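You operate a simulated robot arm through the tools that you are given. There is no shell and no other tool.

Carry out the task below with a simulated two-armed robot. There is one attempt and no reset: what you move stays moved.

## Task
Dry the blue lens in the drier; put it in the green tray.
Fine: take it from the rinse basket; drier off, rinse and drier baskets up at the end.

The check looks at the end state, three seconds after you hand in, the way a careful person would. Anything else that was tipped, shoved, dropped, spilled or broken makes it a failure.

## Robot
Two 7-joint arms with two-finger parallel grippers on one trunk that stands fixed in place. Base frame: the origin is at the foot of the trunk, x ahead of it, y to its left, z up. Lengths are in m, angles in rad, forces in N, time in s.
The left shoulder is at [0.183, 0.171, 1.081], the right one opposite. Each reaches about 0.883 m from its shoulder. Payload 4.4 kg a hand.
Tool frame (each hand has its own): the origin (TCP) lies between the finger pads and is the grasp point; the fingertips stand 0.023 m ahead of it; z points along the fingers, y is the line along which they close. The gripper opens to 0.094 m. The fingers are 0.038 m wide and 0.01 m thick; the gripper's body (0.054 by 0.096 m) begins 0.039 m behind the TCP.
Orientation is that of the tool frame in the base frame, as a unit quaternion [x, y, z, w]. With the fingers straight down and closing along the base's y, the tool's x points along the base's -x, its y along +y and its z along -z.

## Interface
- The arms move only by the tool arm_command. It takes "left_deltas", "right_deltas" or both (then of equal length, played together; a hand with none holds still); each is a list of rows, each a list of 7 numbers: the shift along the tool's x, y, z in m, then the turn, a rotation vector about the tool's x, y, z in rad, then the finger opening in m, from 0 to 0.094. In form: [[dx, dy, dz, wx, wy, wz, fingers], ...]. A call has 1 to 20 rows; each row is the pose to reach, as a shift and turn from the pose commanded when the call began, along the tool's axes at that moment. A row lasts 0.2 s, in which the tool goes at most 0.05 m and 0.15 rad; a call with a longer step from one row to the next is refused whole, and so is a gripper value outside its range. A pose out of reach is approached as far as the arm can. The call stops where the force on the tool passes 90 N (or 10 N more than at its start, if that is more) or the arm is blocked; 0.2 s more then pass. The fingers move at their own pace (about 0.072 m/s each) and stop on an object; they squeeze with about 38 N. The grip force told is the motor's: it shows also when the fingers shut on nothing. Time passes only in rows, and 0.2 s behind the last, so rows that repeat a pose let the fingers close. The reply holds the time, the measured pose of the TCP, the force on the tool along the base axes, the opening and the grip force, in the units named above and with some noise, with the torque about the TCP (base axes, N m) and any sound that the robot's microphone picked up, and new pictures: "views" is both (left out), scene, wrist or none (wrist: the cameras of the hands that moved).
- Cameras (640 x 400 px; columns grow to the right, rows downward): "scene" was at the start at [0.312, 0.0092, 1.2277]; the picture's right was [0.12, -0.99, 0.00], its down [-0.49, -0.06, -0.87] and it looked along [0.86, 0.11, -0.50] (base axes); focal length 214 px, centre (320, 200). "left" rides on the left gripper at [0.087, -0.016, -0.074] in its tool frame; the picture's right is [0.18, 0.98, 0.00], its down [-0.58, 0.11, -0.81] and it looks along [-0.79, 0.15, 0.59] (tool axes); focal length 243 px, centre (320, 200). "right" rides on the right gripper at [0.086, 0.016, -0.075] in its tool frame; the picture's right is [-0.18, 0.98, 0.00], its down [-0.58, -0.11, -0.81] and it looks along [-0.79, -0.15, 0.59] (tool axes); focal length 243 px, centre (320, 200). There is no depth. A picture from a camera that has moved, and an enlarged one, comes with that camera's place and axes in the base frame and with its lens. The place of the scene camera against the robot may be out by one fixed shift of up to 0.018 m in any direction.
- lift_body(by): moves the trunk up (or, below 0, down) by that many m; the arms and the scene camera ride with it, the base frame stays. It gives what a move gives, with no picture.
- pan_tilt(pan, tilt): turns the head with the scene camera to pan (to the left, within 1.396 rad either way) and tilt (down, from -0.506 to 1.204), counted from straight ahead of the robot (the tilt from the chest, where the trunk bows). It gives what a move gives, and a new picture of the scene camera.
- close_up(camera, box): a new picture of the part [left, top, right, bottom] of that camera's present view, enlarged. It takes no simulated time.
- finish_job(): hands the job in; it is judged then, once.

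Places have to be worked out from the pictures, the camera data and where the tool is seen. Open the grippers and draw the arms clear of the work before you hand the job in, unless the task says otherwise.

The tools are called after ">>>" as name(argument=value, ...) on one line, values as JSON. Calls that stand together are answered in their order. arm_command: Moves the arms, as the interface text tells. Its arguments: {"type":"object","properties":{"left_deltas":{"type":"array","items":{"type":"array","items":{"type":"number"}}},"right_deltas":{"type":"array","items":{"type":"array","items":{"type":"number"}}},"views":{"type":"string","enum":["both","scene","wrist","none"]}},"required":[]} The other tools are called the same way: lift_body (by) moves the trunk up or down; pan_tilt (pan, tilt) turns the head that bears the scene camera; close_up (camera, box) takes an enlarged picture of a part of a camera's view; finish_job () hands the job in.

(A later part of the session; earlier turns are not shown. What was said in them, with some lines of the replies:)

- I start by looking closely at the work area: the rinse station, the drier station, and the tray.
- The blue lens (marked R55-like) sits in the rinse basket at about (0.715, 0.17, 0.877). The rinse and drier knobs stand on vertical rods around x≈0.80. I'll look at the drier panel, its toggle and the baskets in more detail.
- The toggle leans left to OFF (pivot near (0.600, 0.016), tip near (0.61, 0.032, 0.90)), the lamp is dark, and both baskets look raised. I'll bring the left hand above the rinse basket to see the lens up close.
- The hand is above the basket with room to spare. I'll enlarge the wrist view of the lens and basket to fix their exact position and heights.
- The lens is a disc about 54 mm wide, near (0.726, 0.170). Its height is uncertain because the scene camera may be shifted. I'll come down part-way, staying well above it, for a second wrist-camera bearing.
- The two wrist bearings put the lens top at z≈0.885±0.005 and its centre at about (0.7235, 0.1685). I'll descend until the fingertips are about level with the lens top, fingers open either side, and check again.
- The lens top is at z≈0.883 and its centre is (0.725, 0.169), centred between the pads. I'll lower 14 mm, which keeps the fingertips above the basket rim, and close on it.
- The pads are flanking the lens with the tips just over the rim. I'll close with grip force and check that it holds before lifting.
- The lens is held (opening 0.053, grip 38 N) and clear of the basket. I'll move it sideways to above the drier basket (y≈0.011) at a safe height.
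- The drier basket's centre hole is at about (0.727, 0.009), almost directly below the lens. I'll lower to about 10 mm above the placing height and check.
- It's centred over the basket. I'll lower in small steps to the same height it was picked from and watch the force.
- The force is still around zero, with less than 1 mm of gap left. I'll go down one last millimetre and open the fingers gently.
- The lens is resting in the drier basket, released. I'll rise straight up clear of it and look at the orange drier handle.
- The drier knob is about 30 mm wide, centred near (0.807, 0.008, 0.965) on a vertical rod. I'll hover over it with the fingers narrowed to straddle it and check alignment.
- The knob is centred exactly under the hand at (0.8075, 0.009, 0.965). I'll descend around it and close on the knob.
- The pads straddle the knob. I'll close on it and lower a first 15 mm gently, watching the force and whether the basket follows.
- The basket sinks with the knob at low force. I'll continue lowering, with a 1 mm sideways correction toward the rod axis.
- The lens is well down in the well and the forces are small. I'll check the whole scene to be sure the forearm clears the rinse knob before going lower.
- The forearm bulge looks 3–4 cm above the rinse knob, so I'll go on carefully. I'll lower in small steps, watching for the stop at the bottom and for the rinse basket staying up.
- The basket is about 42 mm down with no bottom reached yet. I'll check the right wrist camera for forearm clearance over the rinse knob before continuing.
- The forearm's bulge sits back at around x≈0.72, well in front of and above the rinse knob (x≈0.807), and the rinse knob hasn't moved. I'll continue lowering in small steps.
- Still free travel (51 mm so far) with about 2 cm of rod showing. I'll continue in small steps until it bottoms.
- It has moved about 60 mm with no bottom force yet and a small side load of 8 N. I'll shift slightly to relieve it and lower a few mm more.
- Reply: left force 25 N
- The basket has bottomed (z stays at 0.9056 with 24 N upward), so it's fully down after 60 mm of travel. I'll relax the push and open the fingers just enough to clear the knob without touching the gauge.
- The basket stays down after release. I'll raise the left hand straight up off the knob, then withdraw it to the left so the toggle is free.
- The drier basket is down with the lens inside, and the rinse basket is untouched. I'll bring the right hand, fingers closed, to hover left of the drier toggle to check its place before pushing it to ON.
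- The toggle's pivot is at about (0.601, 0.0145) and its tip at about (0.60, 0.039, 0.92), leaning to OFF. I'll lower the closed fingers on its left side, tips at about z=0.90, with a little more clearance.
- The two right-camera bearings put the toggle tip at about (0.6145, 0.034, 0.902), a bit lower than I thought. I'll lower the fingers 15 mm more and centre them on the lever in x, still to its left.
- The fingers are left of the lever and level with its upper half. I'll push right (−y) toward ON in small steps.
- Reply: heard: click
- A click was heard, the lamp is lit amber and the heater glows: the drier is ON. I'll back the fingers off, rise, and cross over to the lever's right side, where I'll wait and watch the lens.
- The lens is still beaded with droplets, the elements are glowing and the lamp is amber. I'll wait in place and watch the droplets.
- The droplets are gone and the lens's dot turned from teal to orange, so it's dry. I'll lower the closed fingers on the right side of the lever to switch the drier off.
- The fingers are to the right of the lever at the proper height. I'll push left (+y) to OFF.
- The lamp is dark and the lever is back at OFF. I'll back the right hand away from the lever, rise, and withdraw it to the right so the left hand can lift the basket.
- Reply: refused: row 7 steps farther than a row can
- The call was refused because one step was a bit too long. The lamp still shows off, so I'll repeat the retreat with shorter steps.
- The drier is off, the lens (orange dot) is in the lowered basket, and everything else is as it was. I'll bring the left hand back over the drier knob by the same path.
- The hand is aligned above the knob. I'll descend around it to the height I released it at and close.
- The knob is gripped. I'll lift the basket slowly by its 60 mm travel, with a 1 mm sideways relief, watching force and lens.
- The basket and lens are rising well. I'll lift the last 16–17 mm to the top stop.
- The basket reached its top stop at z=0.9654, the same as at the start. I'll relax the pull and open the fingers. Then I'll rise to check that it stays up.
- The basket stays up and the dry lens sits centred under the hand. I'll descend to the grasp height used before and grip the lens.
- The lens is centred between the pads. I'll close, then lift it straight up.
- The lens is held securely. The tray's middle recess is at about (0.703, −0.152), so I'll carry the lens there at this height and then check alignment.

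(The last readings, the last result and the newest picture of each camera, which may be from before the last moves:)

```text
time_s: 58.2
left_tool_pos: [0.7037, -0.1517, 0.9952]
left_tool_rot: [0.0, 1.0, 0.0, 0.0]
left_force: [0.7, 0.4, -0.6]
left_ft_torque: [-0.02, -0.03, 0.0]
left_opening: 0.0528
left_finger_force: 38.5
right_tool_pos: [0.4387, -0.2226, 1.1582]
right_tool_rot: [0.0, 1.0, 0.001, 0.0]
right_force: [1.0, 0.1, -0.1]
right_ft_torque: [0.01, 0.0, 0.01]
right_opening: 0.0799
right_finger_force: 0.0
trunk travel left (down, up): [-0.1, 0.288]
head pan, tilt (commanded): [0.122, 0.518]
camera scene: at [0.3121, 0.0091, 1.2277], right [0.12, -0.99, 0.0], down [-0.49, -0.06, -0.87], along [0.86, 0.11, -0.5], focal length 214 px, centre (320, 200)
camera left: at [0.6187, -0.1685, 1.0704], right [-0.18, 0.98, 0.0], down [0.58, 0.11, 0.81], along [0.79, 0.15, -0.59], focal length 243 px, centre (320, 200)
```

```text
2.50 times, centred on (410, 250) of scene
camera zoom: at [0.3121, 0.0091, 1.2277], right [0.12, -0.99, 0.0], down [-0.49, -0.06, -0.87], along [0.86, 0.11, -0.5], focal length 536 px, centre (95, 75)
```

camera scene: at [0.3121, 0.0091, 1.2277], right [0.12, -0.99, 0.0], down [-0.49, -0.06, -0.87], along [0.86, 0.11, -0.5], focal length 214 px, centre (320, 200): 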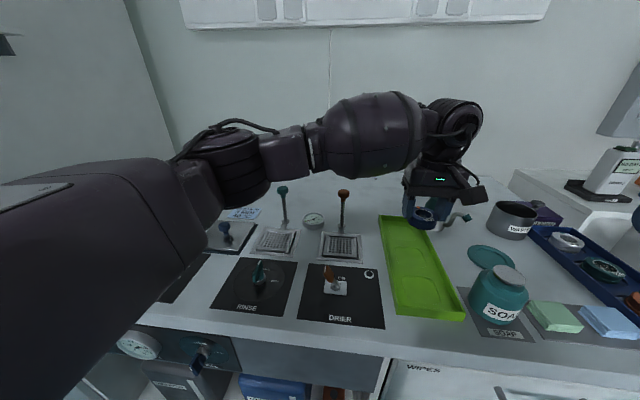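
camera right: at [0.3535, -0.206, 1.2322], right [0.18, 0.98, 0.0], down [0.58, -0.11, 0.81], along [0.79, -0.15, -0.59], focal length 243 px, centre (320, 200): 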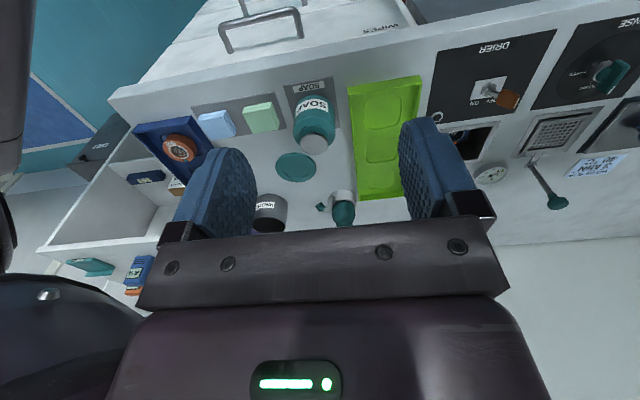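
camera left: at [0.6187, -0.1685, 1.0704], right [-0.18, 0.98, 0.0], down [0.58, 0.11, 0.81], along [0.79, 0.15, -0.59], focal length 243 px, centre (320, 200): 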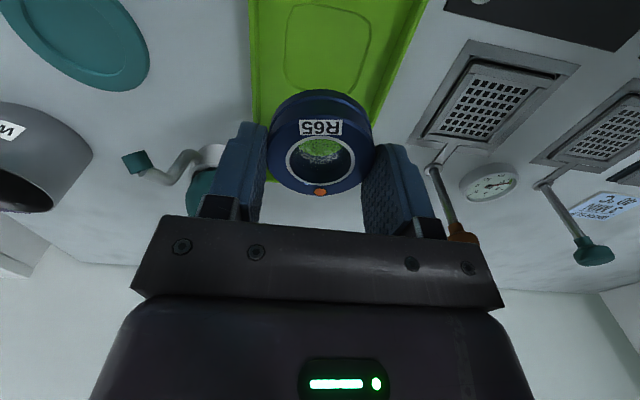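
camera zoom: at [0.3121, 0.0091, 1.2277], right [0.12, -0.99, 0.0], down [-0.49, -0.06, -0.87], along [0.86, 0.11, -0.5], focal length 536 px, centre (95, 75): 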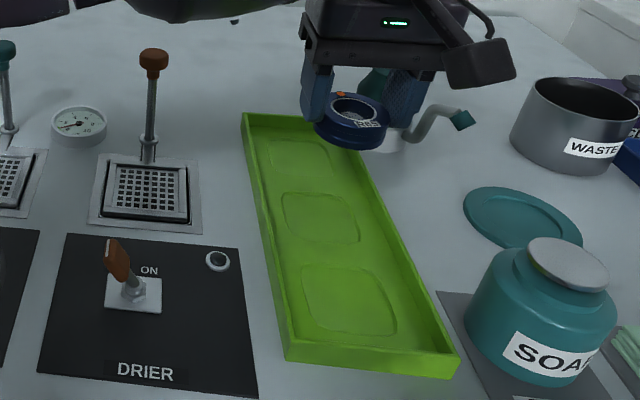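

The wrist view puts the middle recess at about (0.700, −0.147), with walls about 50 mm either side. I'll shift onto it and lower to about 30 mm above the floor to check.

>>> arm_command(left_deltas=[[0.0035, 0.0045, 0.02, 0, 0, 0, 0.045], [0.0035, 0.0045, 0.045, 0, 0, 0, 0.045], [0.0035, 0.0045, 0.065, 0, 0, 0, 0.045], [0.0035, 0.0045, 0.07, 0, 0, 0, 0.045], [0.0035, 0.0045, 0.07, 0, 0, 0, 0.045]], views="wrist")

>>> close_up(camera="left", box=[170, 40, 470, 220])

>>> close_up(camera="scene", box=[360, 190, 480, 300])

```text
time_s: 59.4
left_tool_pos: [0.7021, -0.1474, 0.9237]
left_tool_rot: [0.0, 1.0, 0.0, 0.0]
left_force: [-0.6, 0.2, -1.6]
left_ft_torque: [0.03, -0.01, -0.01]
left_opening: 0.053
left_finger_force: 38.1
right_tool_pos: [0.4381, -0.2238, 1.1588]
right_tool_rot: [0.0, 1.0, -0.001, 0.0]
right_force: [0.6, -0.2, -0.1]
right_ft_torque: [0.02, -0.02, -0.02]
right_opening: 0.08
right_finger_force: 0.0
trunk travel left (down, up): [-0.1, 0.288]
head pan, tilt (commanded): [0.122, 0.518]
camera left: at [0.616, -0.1641, 1.0001], right [-0.18, 0.98, 0.0], down [0.58, 0.11, 0.81], along [0.79, 0.15, -0.59], focal length 243 px, centre (320, 200)
```

left: 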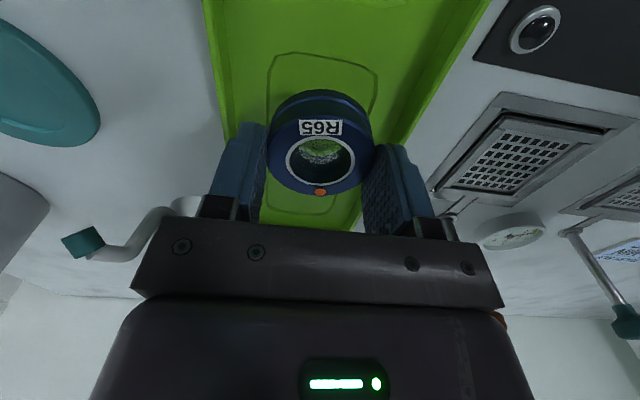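

```text
2.13 times, centred on (320, 130) of left
camera zoom: at [0.616, -0.1641, 1.0001], right [-0.18, 0.98, 0.0], down [0.58, 0.11, 0.81], along [0.79, 0.15, -0.59], focal length 518 px, centre (320, 349)
```

zoom: 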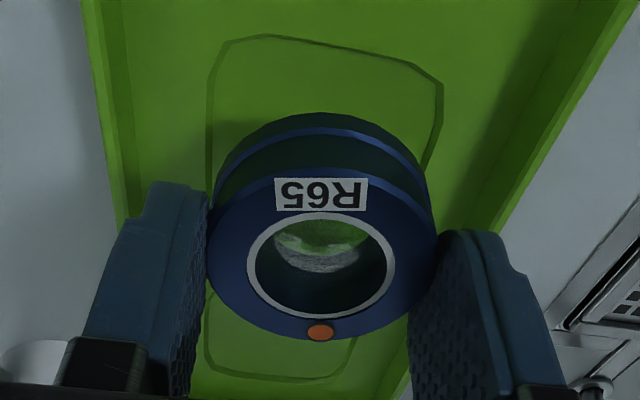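

```text
3.64 times, centred on (420, 245) of scene
camera zoom: at [0.3121, 0.0091, 1.2277], right [0.12, -0.99, 0.0], down [-0.49, -0.06, -0.87], along [0.86, 0.11, -0.5], focal length 780 px, centre (-44, 36)
```

zoom: 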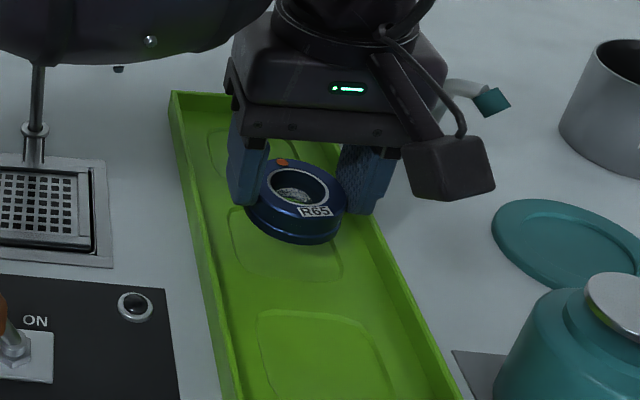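

The lens is over the middle recess and inside the walls. I estimate the floor at z≈0.86–0.866, so contact should come at TCP z≈0.893–0.898. I'll lower 20 mm first.

>>> arm_command(left_deltas=[[-0.0015, 0, 0.008, 0, 0, 0, 0.045], [-0.0015, 0, 0.015, 0, 0, 0, 0.045], [-0.0015, 0, 0.02, 0, 0, 0, 0.045], [-0.0015, 0, 0.02, 0, 0, 0, 0.045]], views="wrist")

>>> close_up(camera="left", box=[170, 40, 470, 220])

>>> close_up(camera="scene", box=[360, 190, 480, 300])

```text
time_s: 60.4
left_tool_pos: [0.7031, -0.1474, 0.906]
left_tool_rot: [0.0, 1.0, 0.0, 0.001]
left_force: [-0.4, 0.1, -0.4]
left_ft_torque: [0.02, -0.01, -0.03]
left_opening: 0.0529
left_finger_force: 38.1
right_tool_pos: [0.4386, -0.2238, 1.1585]
right_tool_rot: [0.0, 1.0, 0.001, 0.0]
right_force: [0.7, 0.5, -0.2]
right_ft_torque: [0.0, -0.01, -0.01]
right_opening: 0.0799
right_finger_force: 0.0
trunk travel left (down, up): [-0.1, 0.288]
head pan, tilt (commanded): [0.122, 0.518]
camera left: at [0.6175, -0.164, 0.9804], right [-0.18, 0.98, 0.0], down [0.58, 0.11, 0.81], along [0.79, 0.15, -0.59], focal length 243 px, centre (320, 200)
```

left: 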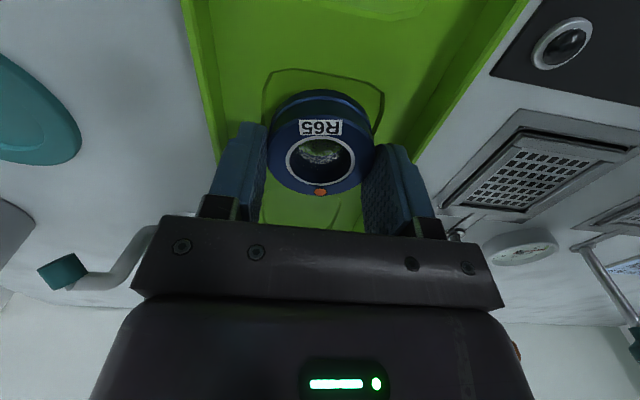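

```text
2.13 times, centred on (320, 130) of left
camera zoom: at [0.6175, -0.164, 0.9804], right [-0.18, 0.98, 0.0], down [0.58, 0.11, 0.81], along [0.79, 0.15, -0.59], focal length 518 px, centre (320, 349)
```

zoom: 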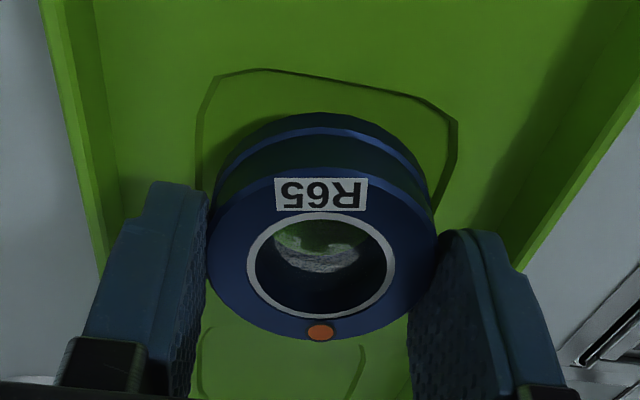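

```text
3.64 times, centred on (420, 245) of scene
camera zoom: at [0.312, 0.0092, 1.2277], right [0.12, -0.99, 0.0], down [-0.49, -0.06, -0.87], along [0.86, 0.11, -0.5], focal length 780 px, centre (-44, 36)
```

zoom: 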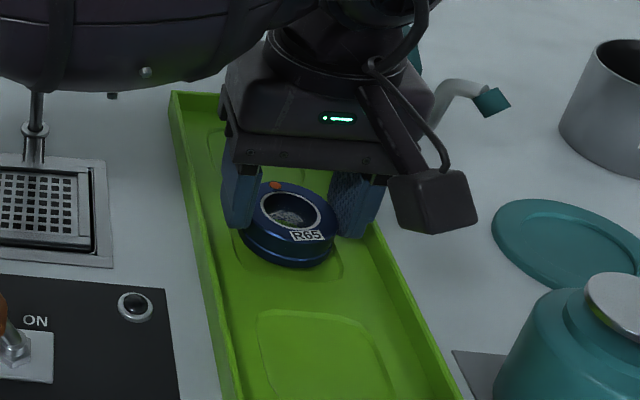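

It's centred in the recess and the force is near zero. I'll lower in finer steps toward contact.

>>> arm_command(left_deltas=[[-0.001, 0, 0.003, 0, 0, 0, 0.045], [-0.001, 0, 0.006, 0, 0, 0, 0.045], [-0.001, 0, 0.008, 0, 0, 0, 0.045], [-0.001, 0, 0.008, 0, 0, 0, 0.045]], views="none")

>>> close_up(camera="left", box=[170, 40, 470, 220])

>>> close_up(camera="scene", box=[380, 210, 450, 280])

```text
time_s: 61.4
left_tool_pos: [0.7029, -0.1475, 0.8965]
left_tool_rot: [0.0, 1.0, 0.0, 0.0]
left_force: [0.2, 0.8, 0.4]
left_ft_torque: [0.0, -0.02, -0.04]
left_opening: 0.0529
left_finger_force: 37.8
right_tool_pos: [0.4383, -0.2226, 1.158]
right_tool_rot: [0.0, 1.0, 0.0, 0.0]
right_force: [0.0, -0.2, 0.7]
right_ft_torque: [0.01, 0.05, 0.0]
right_opening: 0.0801
right_finger_force: 0.1
trunk travel left (down, up): [-0.1, 0.288]
head pan, tilt (commanded): [0.122, 0.518]
```

```text
2.13 times, centred on (320, 130) of left
camera zoom: at [0.6176, -0.1638, 0.973], right [-0.18, 0.98, 0.0], down [0.58, 0.11, 0.81], along [0.79, 0.15, -0.59], focal length 518 px, centre (320, 349)
```

zoom: 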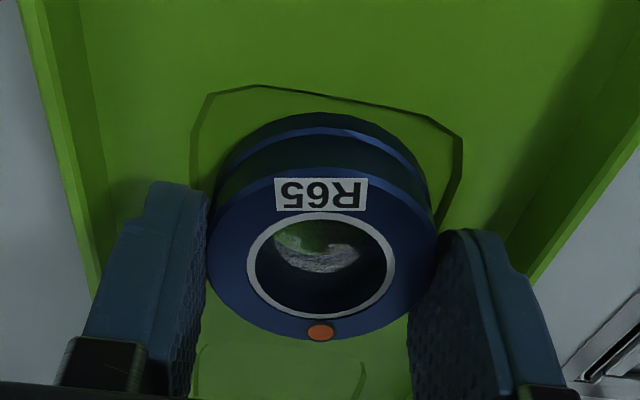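

```text
5.71 times, centred on (415, 245) of scene
camera zoom: at [0.3121, 0.0092, 1.2277], right [0.12, -0.99, 0.0], down [-0.49, -0.06, -0.87], along [0.86, 0.11, -0.5], focal length 1226 px, centre (-223, -57)
```

zoom: 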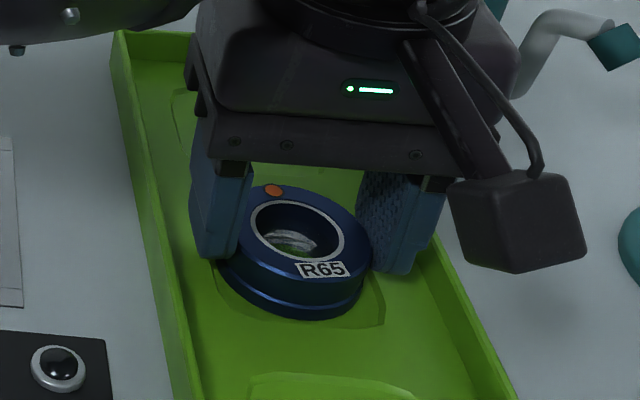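

Still no contact at z=0.8965. I'll lower 3 mm more in millimetre steps.

>>> arm_command(left_deltas=[[0, 0, 0.001, 0, 0, 0, 0.045], [0, 0, 0.002, 0, 0, 0, 0.045], [0, 0, 0.003, 0, 0, 0, 0.045]], views="none")

>>> close_up(camera="scene", box=[380, 210, 450, 280])

```text
time_s: 62.2
left_tool_pos: [0.7028, -0.1478, 0.897]
left_tool_rot: [-0.001, 1.0, 0.0, 0.002]
left_force: [2.8, 1.1, 12.8]
left_ft_torque: [0.14, 0.23, -0.02]
left_opening: 0.0531
left_finger_force: 38.5
right_tool_pos: [0.437, -0.2232, 1.1591]
right_tool_rot: [0.001, 1.0, 0.0, 0.001]
right_force: [0.1, 0.5, 0.0]
right_ft_torque: [0.04, 0.02, -0.03]
right_opening: 0.08
right_finger_force: 0.0
trunk travel left (down, up): [-0.1, 0.288]
head pan, tilt (commanded): [0.122, 0.518]
```

```text
5.71 times, centred on (415, 245) of scene
camera zoom: at [0.3109, 0.0095, 1.2284], right [0.12, -0.99, 0.0], down [-0.49, -0.06, -0.87], along [0.86, 0.11, -0.49], focal length 1226 px, centre (-223, -57)
```

zoom: 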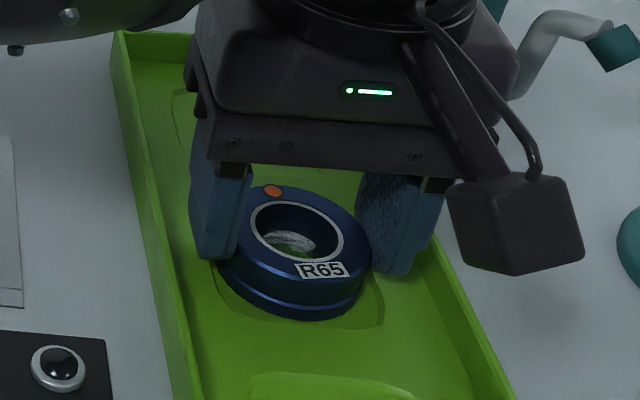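

Contact made (12.8 N up), so the lens is on the tray floor. I'll back off the push by 2.5 mm, then open only to 62 mm so the fingers stay clear of the walls.

>>> arm_command(left_deltas=[[0, 0, -0.0015, 0, 0, 0, 0.045], [0, 0, -0.0022, 0, 0, 0, 0.045], [0, 0, -0.0022, 0, 0, 0, 0.055], [0, 0, -0.0022, 0, 0, 0, 0.062], [0, 0, -0.0022, 0, 0, 0, 0.062], [0, 0, -0.0022, 0, 0, 0, 0.062]], views="wrist")

>>> close_up(camera="left", box=[170, 40, 470, 220])

>>> close_up(camera="scene", box=[380, 210, 450, 280])

```text
time_s: 63.6
left_tool_pos: [0.704, -0.1465, 0.8962]
left_tool_rot: [0.0, 1.0, -0.001, 0.0]
left_force: [0.0, 0.2, -0.7]
left_ft_torque: [0.0, 0.02, -0.02]
left_opening: 0.062
left_finger_force: 0.0
right_tool_pos: [0.4382, -0.2232, 1.1593]
right_tool_rot: [0.0, 1.0, 0.0, 0.0]
right_force: [0.4, -0.8, -1.1]
right_ft_torque: [0.02, -0.01, 0.02]
right_opening: 0.0798
right_finger_force: 0.1
trunk travel left (down, up): [-0.1, 0.288]
head pan, tilt (commanded): [0.122, 0.518]
camera left: at [0.6176, -0.1637, 0.972], right [-0.18, 0.98, 0.0], down [0.58, 0.11, 0.81], along [0.79, 0.15, -0.59], focal length 243 px, centre (320, 200)
```

left: 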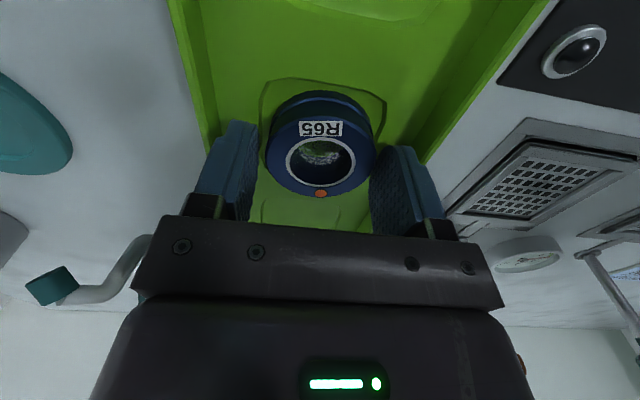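

```text
2.13 times, centred on (320, 130) of left
camera zoom: at [0.6176, -0.1637, 0.972], right [-0.18, 0.98, 0.0], down [0.58, 0.11, 0.81], along [0.79, 0.15, -0.59], focal length 518 px, centre (320, 349)
```

zoom: 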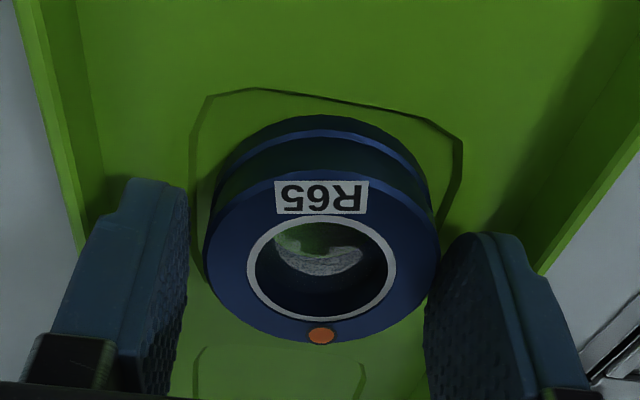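

```text
5.71 times, centred on (415, 245) of scene
camera zoom: at [0.312, 0.0092, 1.2277], right [0.12, -0.99, 0.0], down [-0.49, -0.06, -0.87], along [0.86, 0.11, -0.5], focal length 1226 px, centre (-223, -57)
```

zoom: 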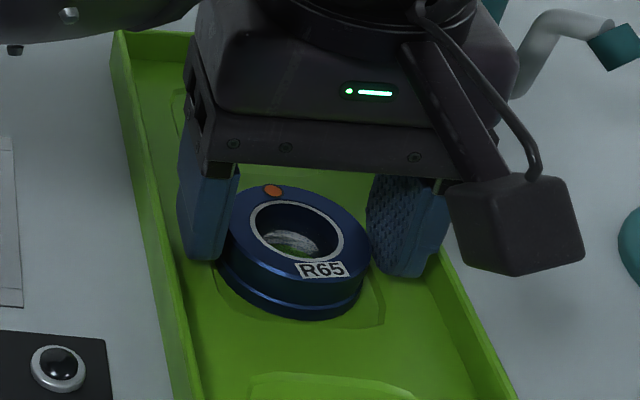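

The lens is released, standing flat in the recess. I'll rise straight up and withdraw the left arm to its side.

>>> arm_command(left_deltas=[[0, 0, -0.03, 0, 0, 0, 0.062], [0, 0, -0.07, 0, 0, 0, 0.062], [0, 0, -0.11, 0, 0, 0, 0.07], [0, 0, -0.15, 0, 0, 0, 0.09], [0.02, 0.04, -0.162, 0, 0, 0, 0.094], [0.04, 0.08, -0.174, 0, 0, 0, 0.094], [0.06, 0.12, -0.186, 0, 0, 0, 0.094], [0.08, 0.16, -0.198, 0, 0, 0, 0.094], [0.1, 0.2, -0.21, 0, 0, 0, 0.094], [0.12, 0.24, -0.222, 0, 0, 0, 0.094], [0.14, 0.28, -0.234, 0, 0, 0, 0.094], [0.16, 0.32, -0.246, 0, 0, 0, 0.094], [0.18, 0.36, -0.258, 0, 0, 0, 0.094], [0.21, 0.39, -0.275, 0, 0, 0, 0.094], [0.25, 0.4, -0.3, 0, 0, 0, 0.094], [0.25, 0.4, -0.3, 0, 0, 0, 0.094]], views="both")

>>> close_up(camera="scene", box=[220, 160, 500, 340])

>>> close_up(camera="scene", box=[380, 210, 460, 290])

```text
time_s: 67.0
left_tool_pos: [0.456, 0.2526, 1.1956]
left_tool_rot: [0.0, 1.0, 0.0, -0.001]
left_force: [-0.3, 0.2, 1.1]
left_ft_torque: [-0.01, 0.01, 0.03]
left_opening: 0.094
left_finger_force: 0.1
right_tool_pos: [0.4387, -0.2232, 1.1569]
right_tool_rot: [0.001, 1.0, 0.0, -0.002]
right_force: [0.5, 0.9, 0.1]
right_ft_torque: [0.01, 0.02, 0.0]
right_opening: 0.0802
right_finger_force: 0.1
trunk travel left (down, up): [-0.1, 0.288]
head pan, tilt (commanded): [0.122, 0.518]
camera scene: at [0.3131, 0.0094, 1.2271], right [0.12, -0.99, 0.0], down [-0.49, -0.06, -0.87], along [0.86, 0.11, -0.5], focal length 214 px, centre (320, 200)
camera left: at [0.3697, 0.2362, 1.2717], right [-0.18, 0.98, 0.0], down [0.58, 0.11, 0.81], along [0.79, 0.15, -0.59], focal length 243 px, centre (320, 200)
```

scene: 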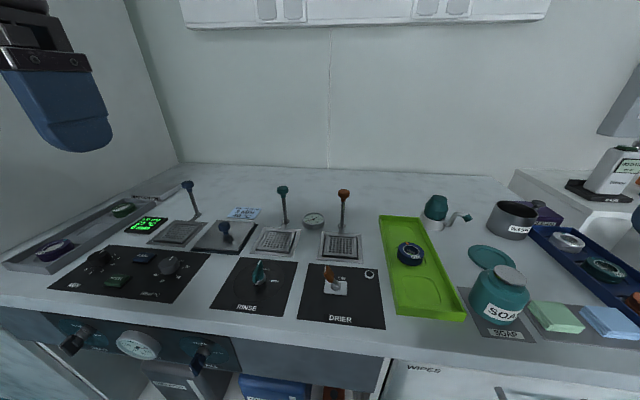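
left: 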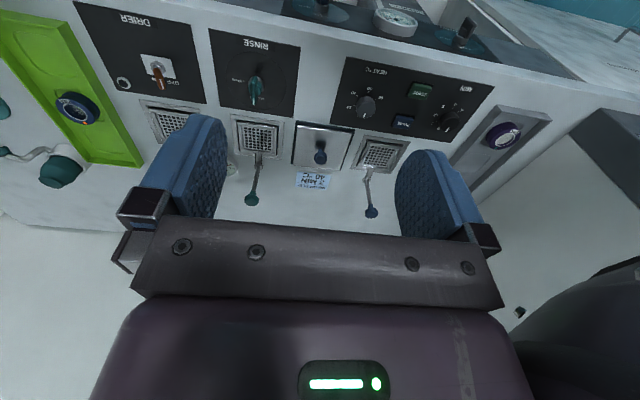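

```text
2.22 times, centred on (360, 250) of scene
camera zoom: at [0.3131, 0.0094, 1.2271], right [0.12, -0.99, 0.0], down [-0.49, -0.06, -0.87], along [0.86, 0.11, -0.5], focal length 477 px, centre (231, 89)
```

zoom: 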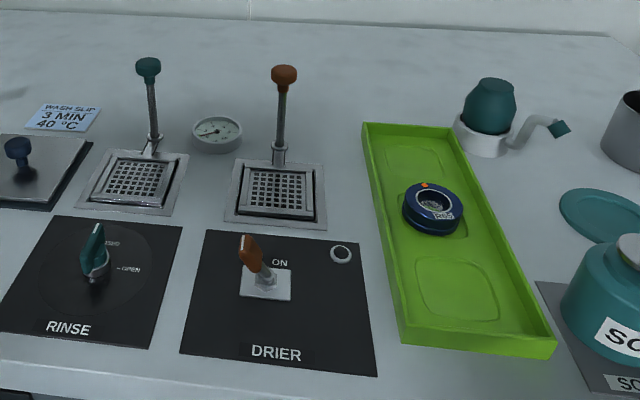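

```text
5.00 times, centred on (420, 250) of scene
camera zoom: at [0.3131, 0.0094, 1.2271], right [0.12, -0.99, 0.0], down [-0.49, -0.06, -0.87], along [0.86, 0.11, -0.5], focal length 1072 px, centre (-180, -50)
```

zoom: 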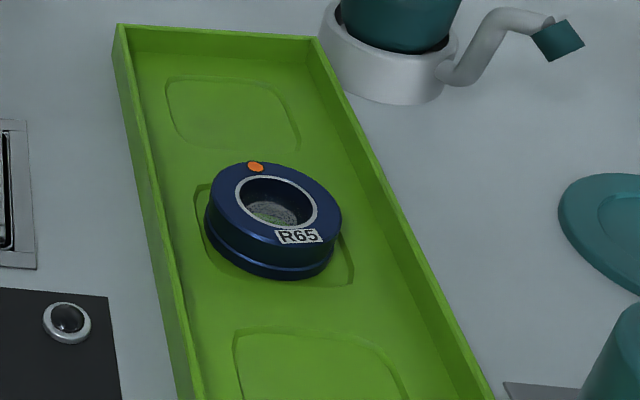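

The final view shows the dry lens (orange dot) flat in the tray's middle recess. The drier lever is at OFF with its lamp dark, and both the rinse and drier baskets are up with their knobs at starting height. Nothing else has been disturbed, and both hands are open and clear, so I'm handing in.

>>> finish_job()

```text
The job is handed in.
```

The blue lens (R65) is dried and sits flat in the middle recess of the green tray, and the job is handed in.

- **Drying:** I took the lens from the rinse basket, set it in the drier basket, lowered it and switched the drier on. After a few seconds the droplets were gone and the dot on the lens had turned from teal to orange.
- **End state:** The drier lever is at OFF with its lamp dark. The rinse and drier baskets are both up, at the same height as at the start.
- **Surroundings:** In the last pictures nothing else looks moved. Both grippers are open and drawn clear of the work.
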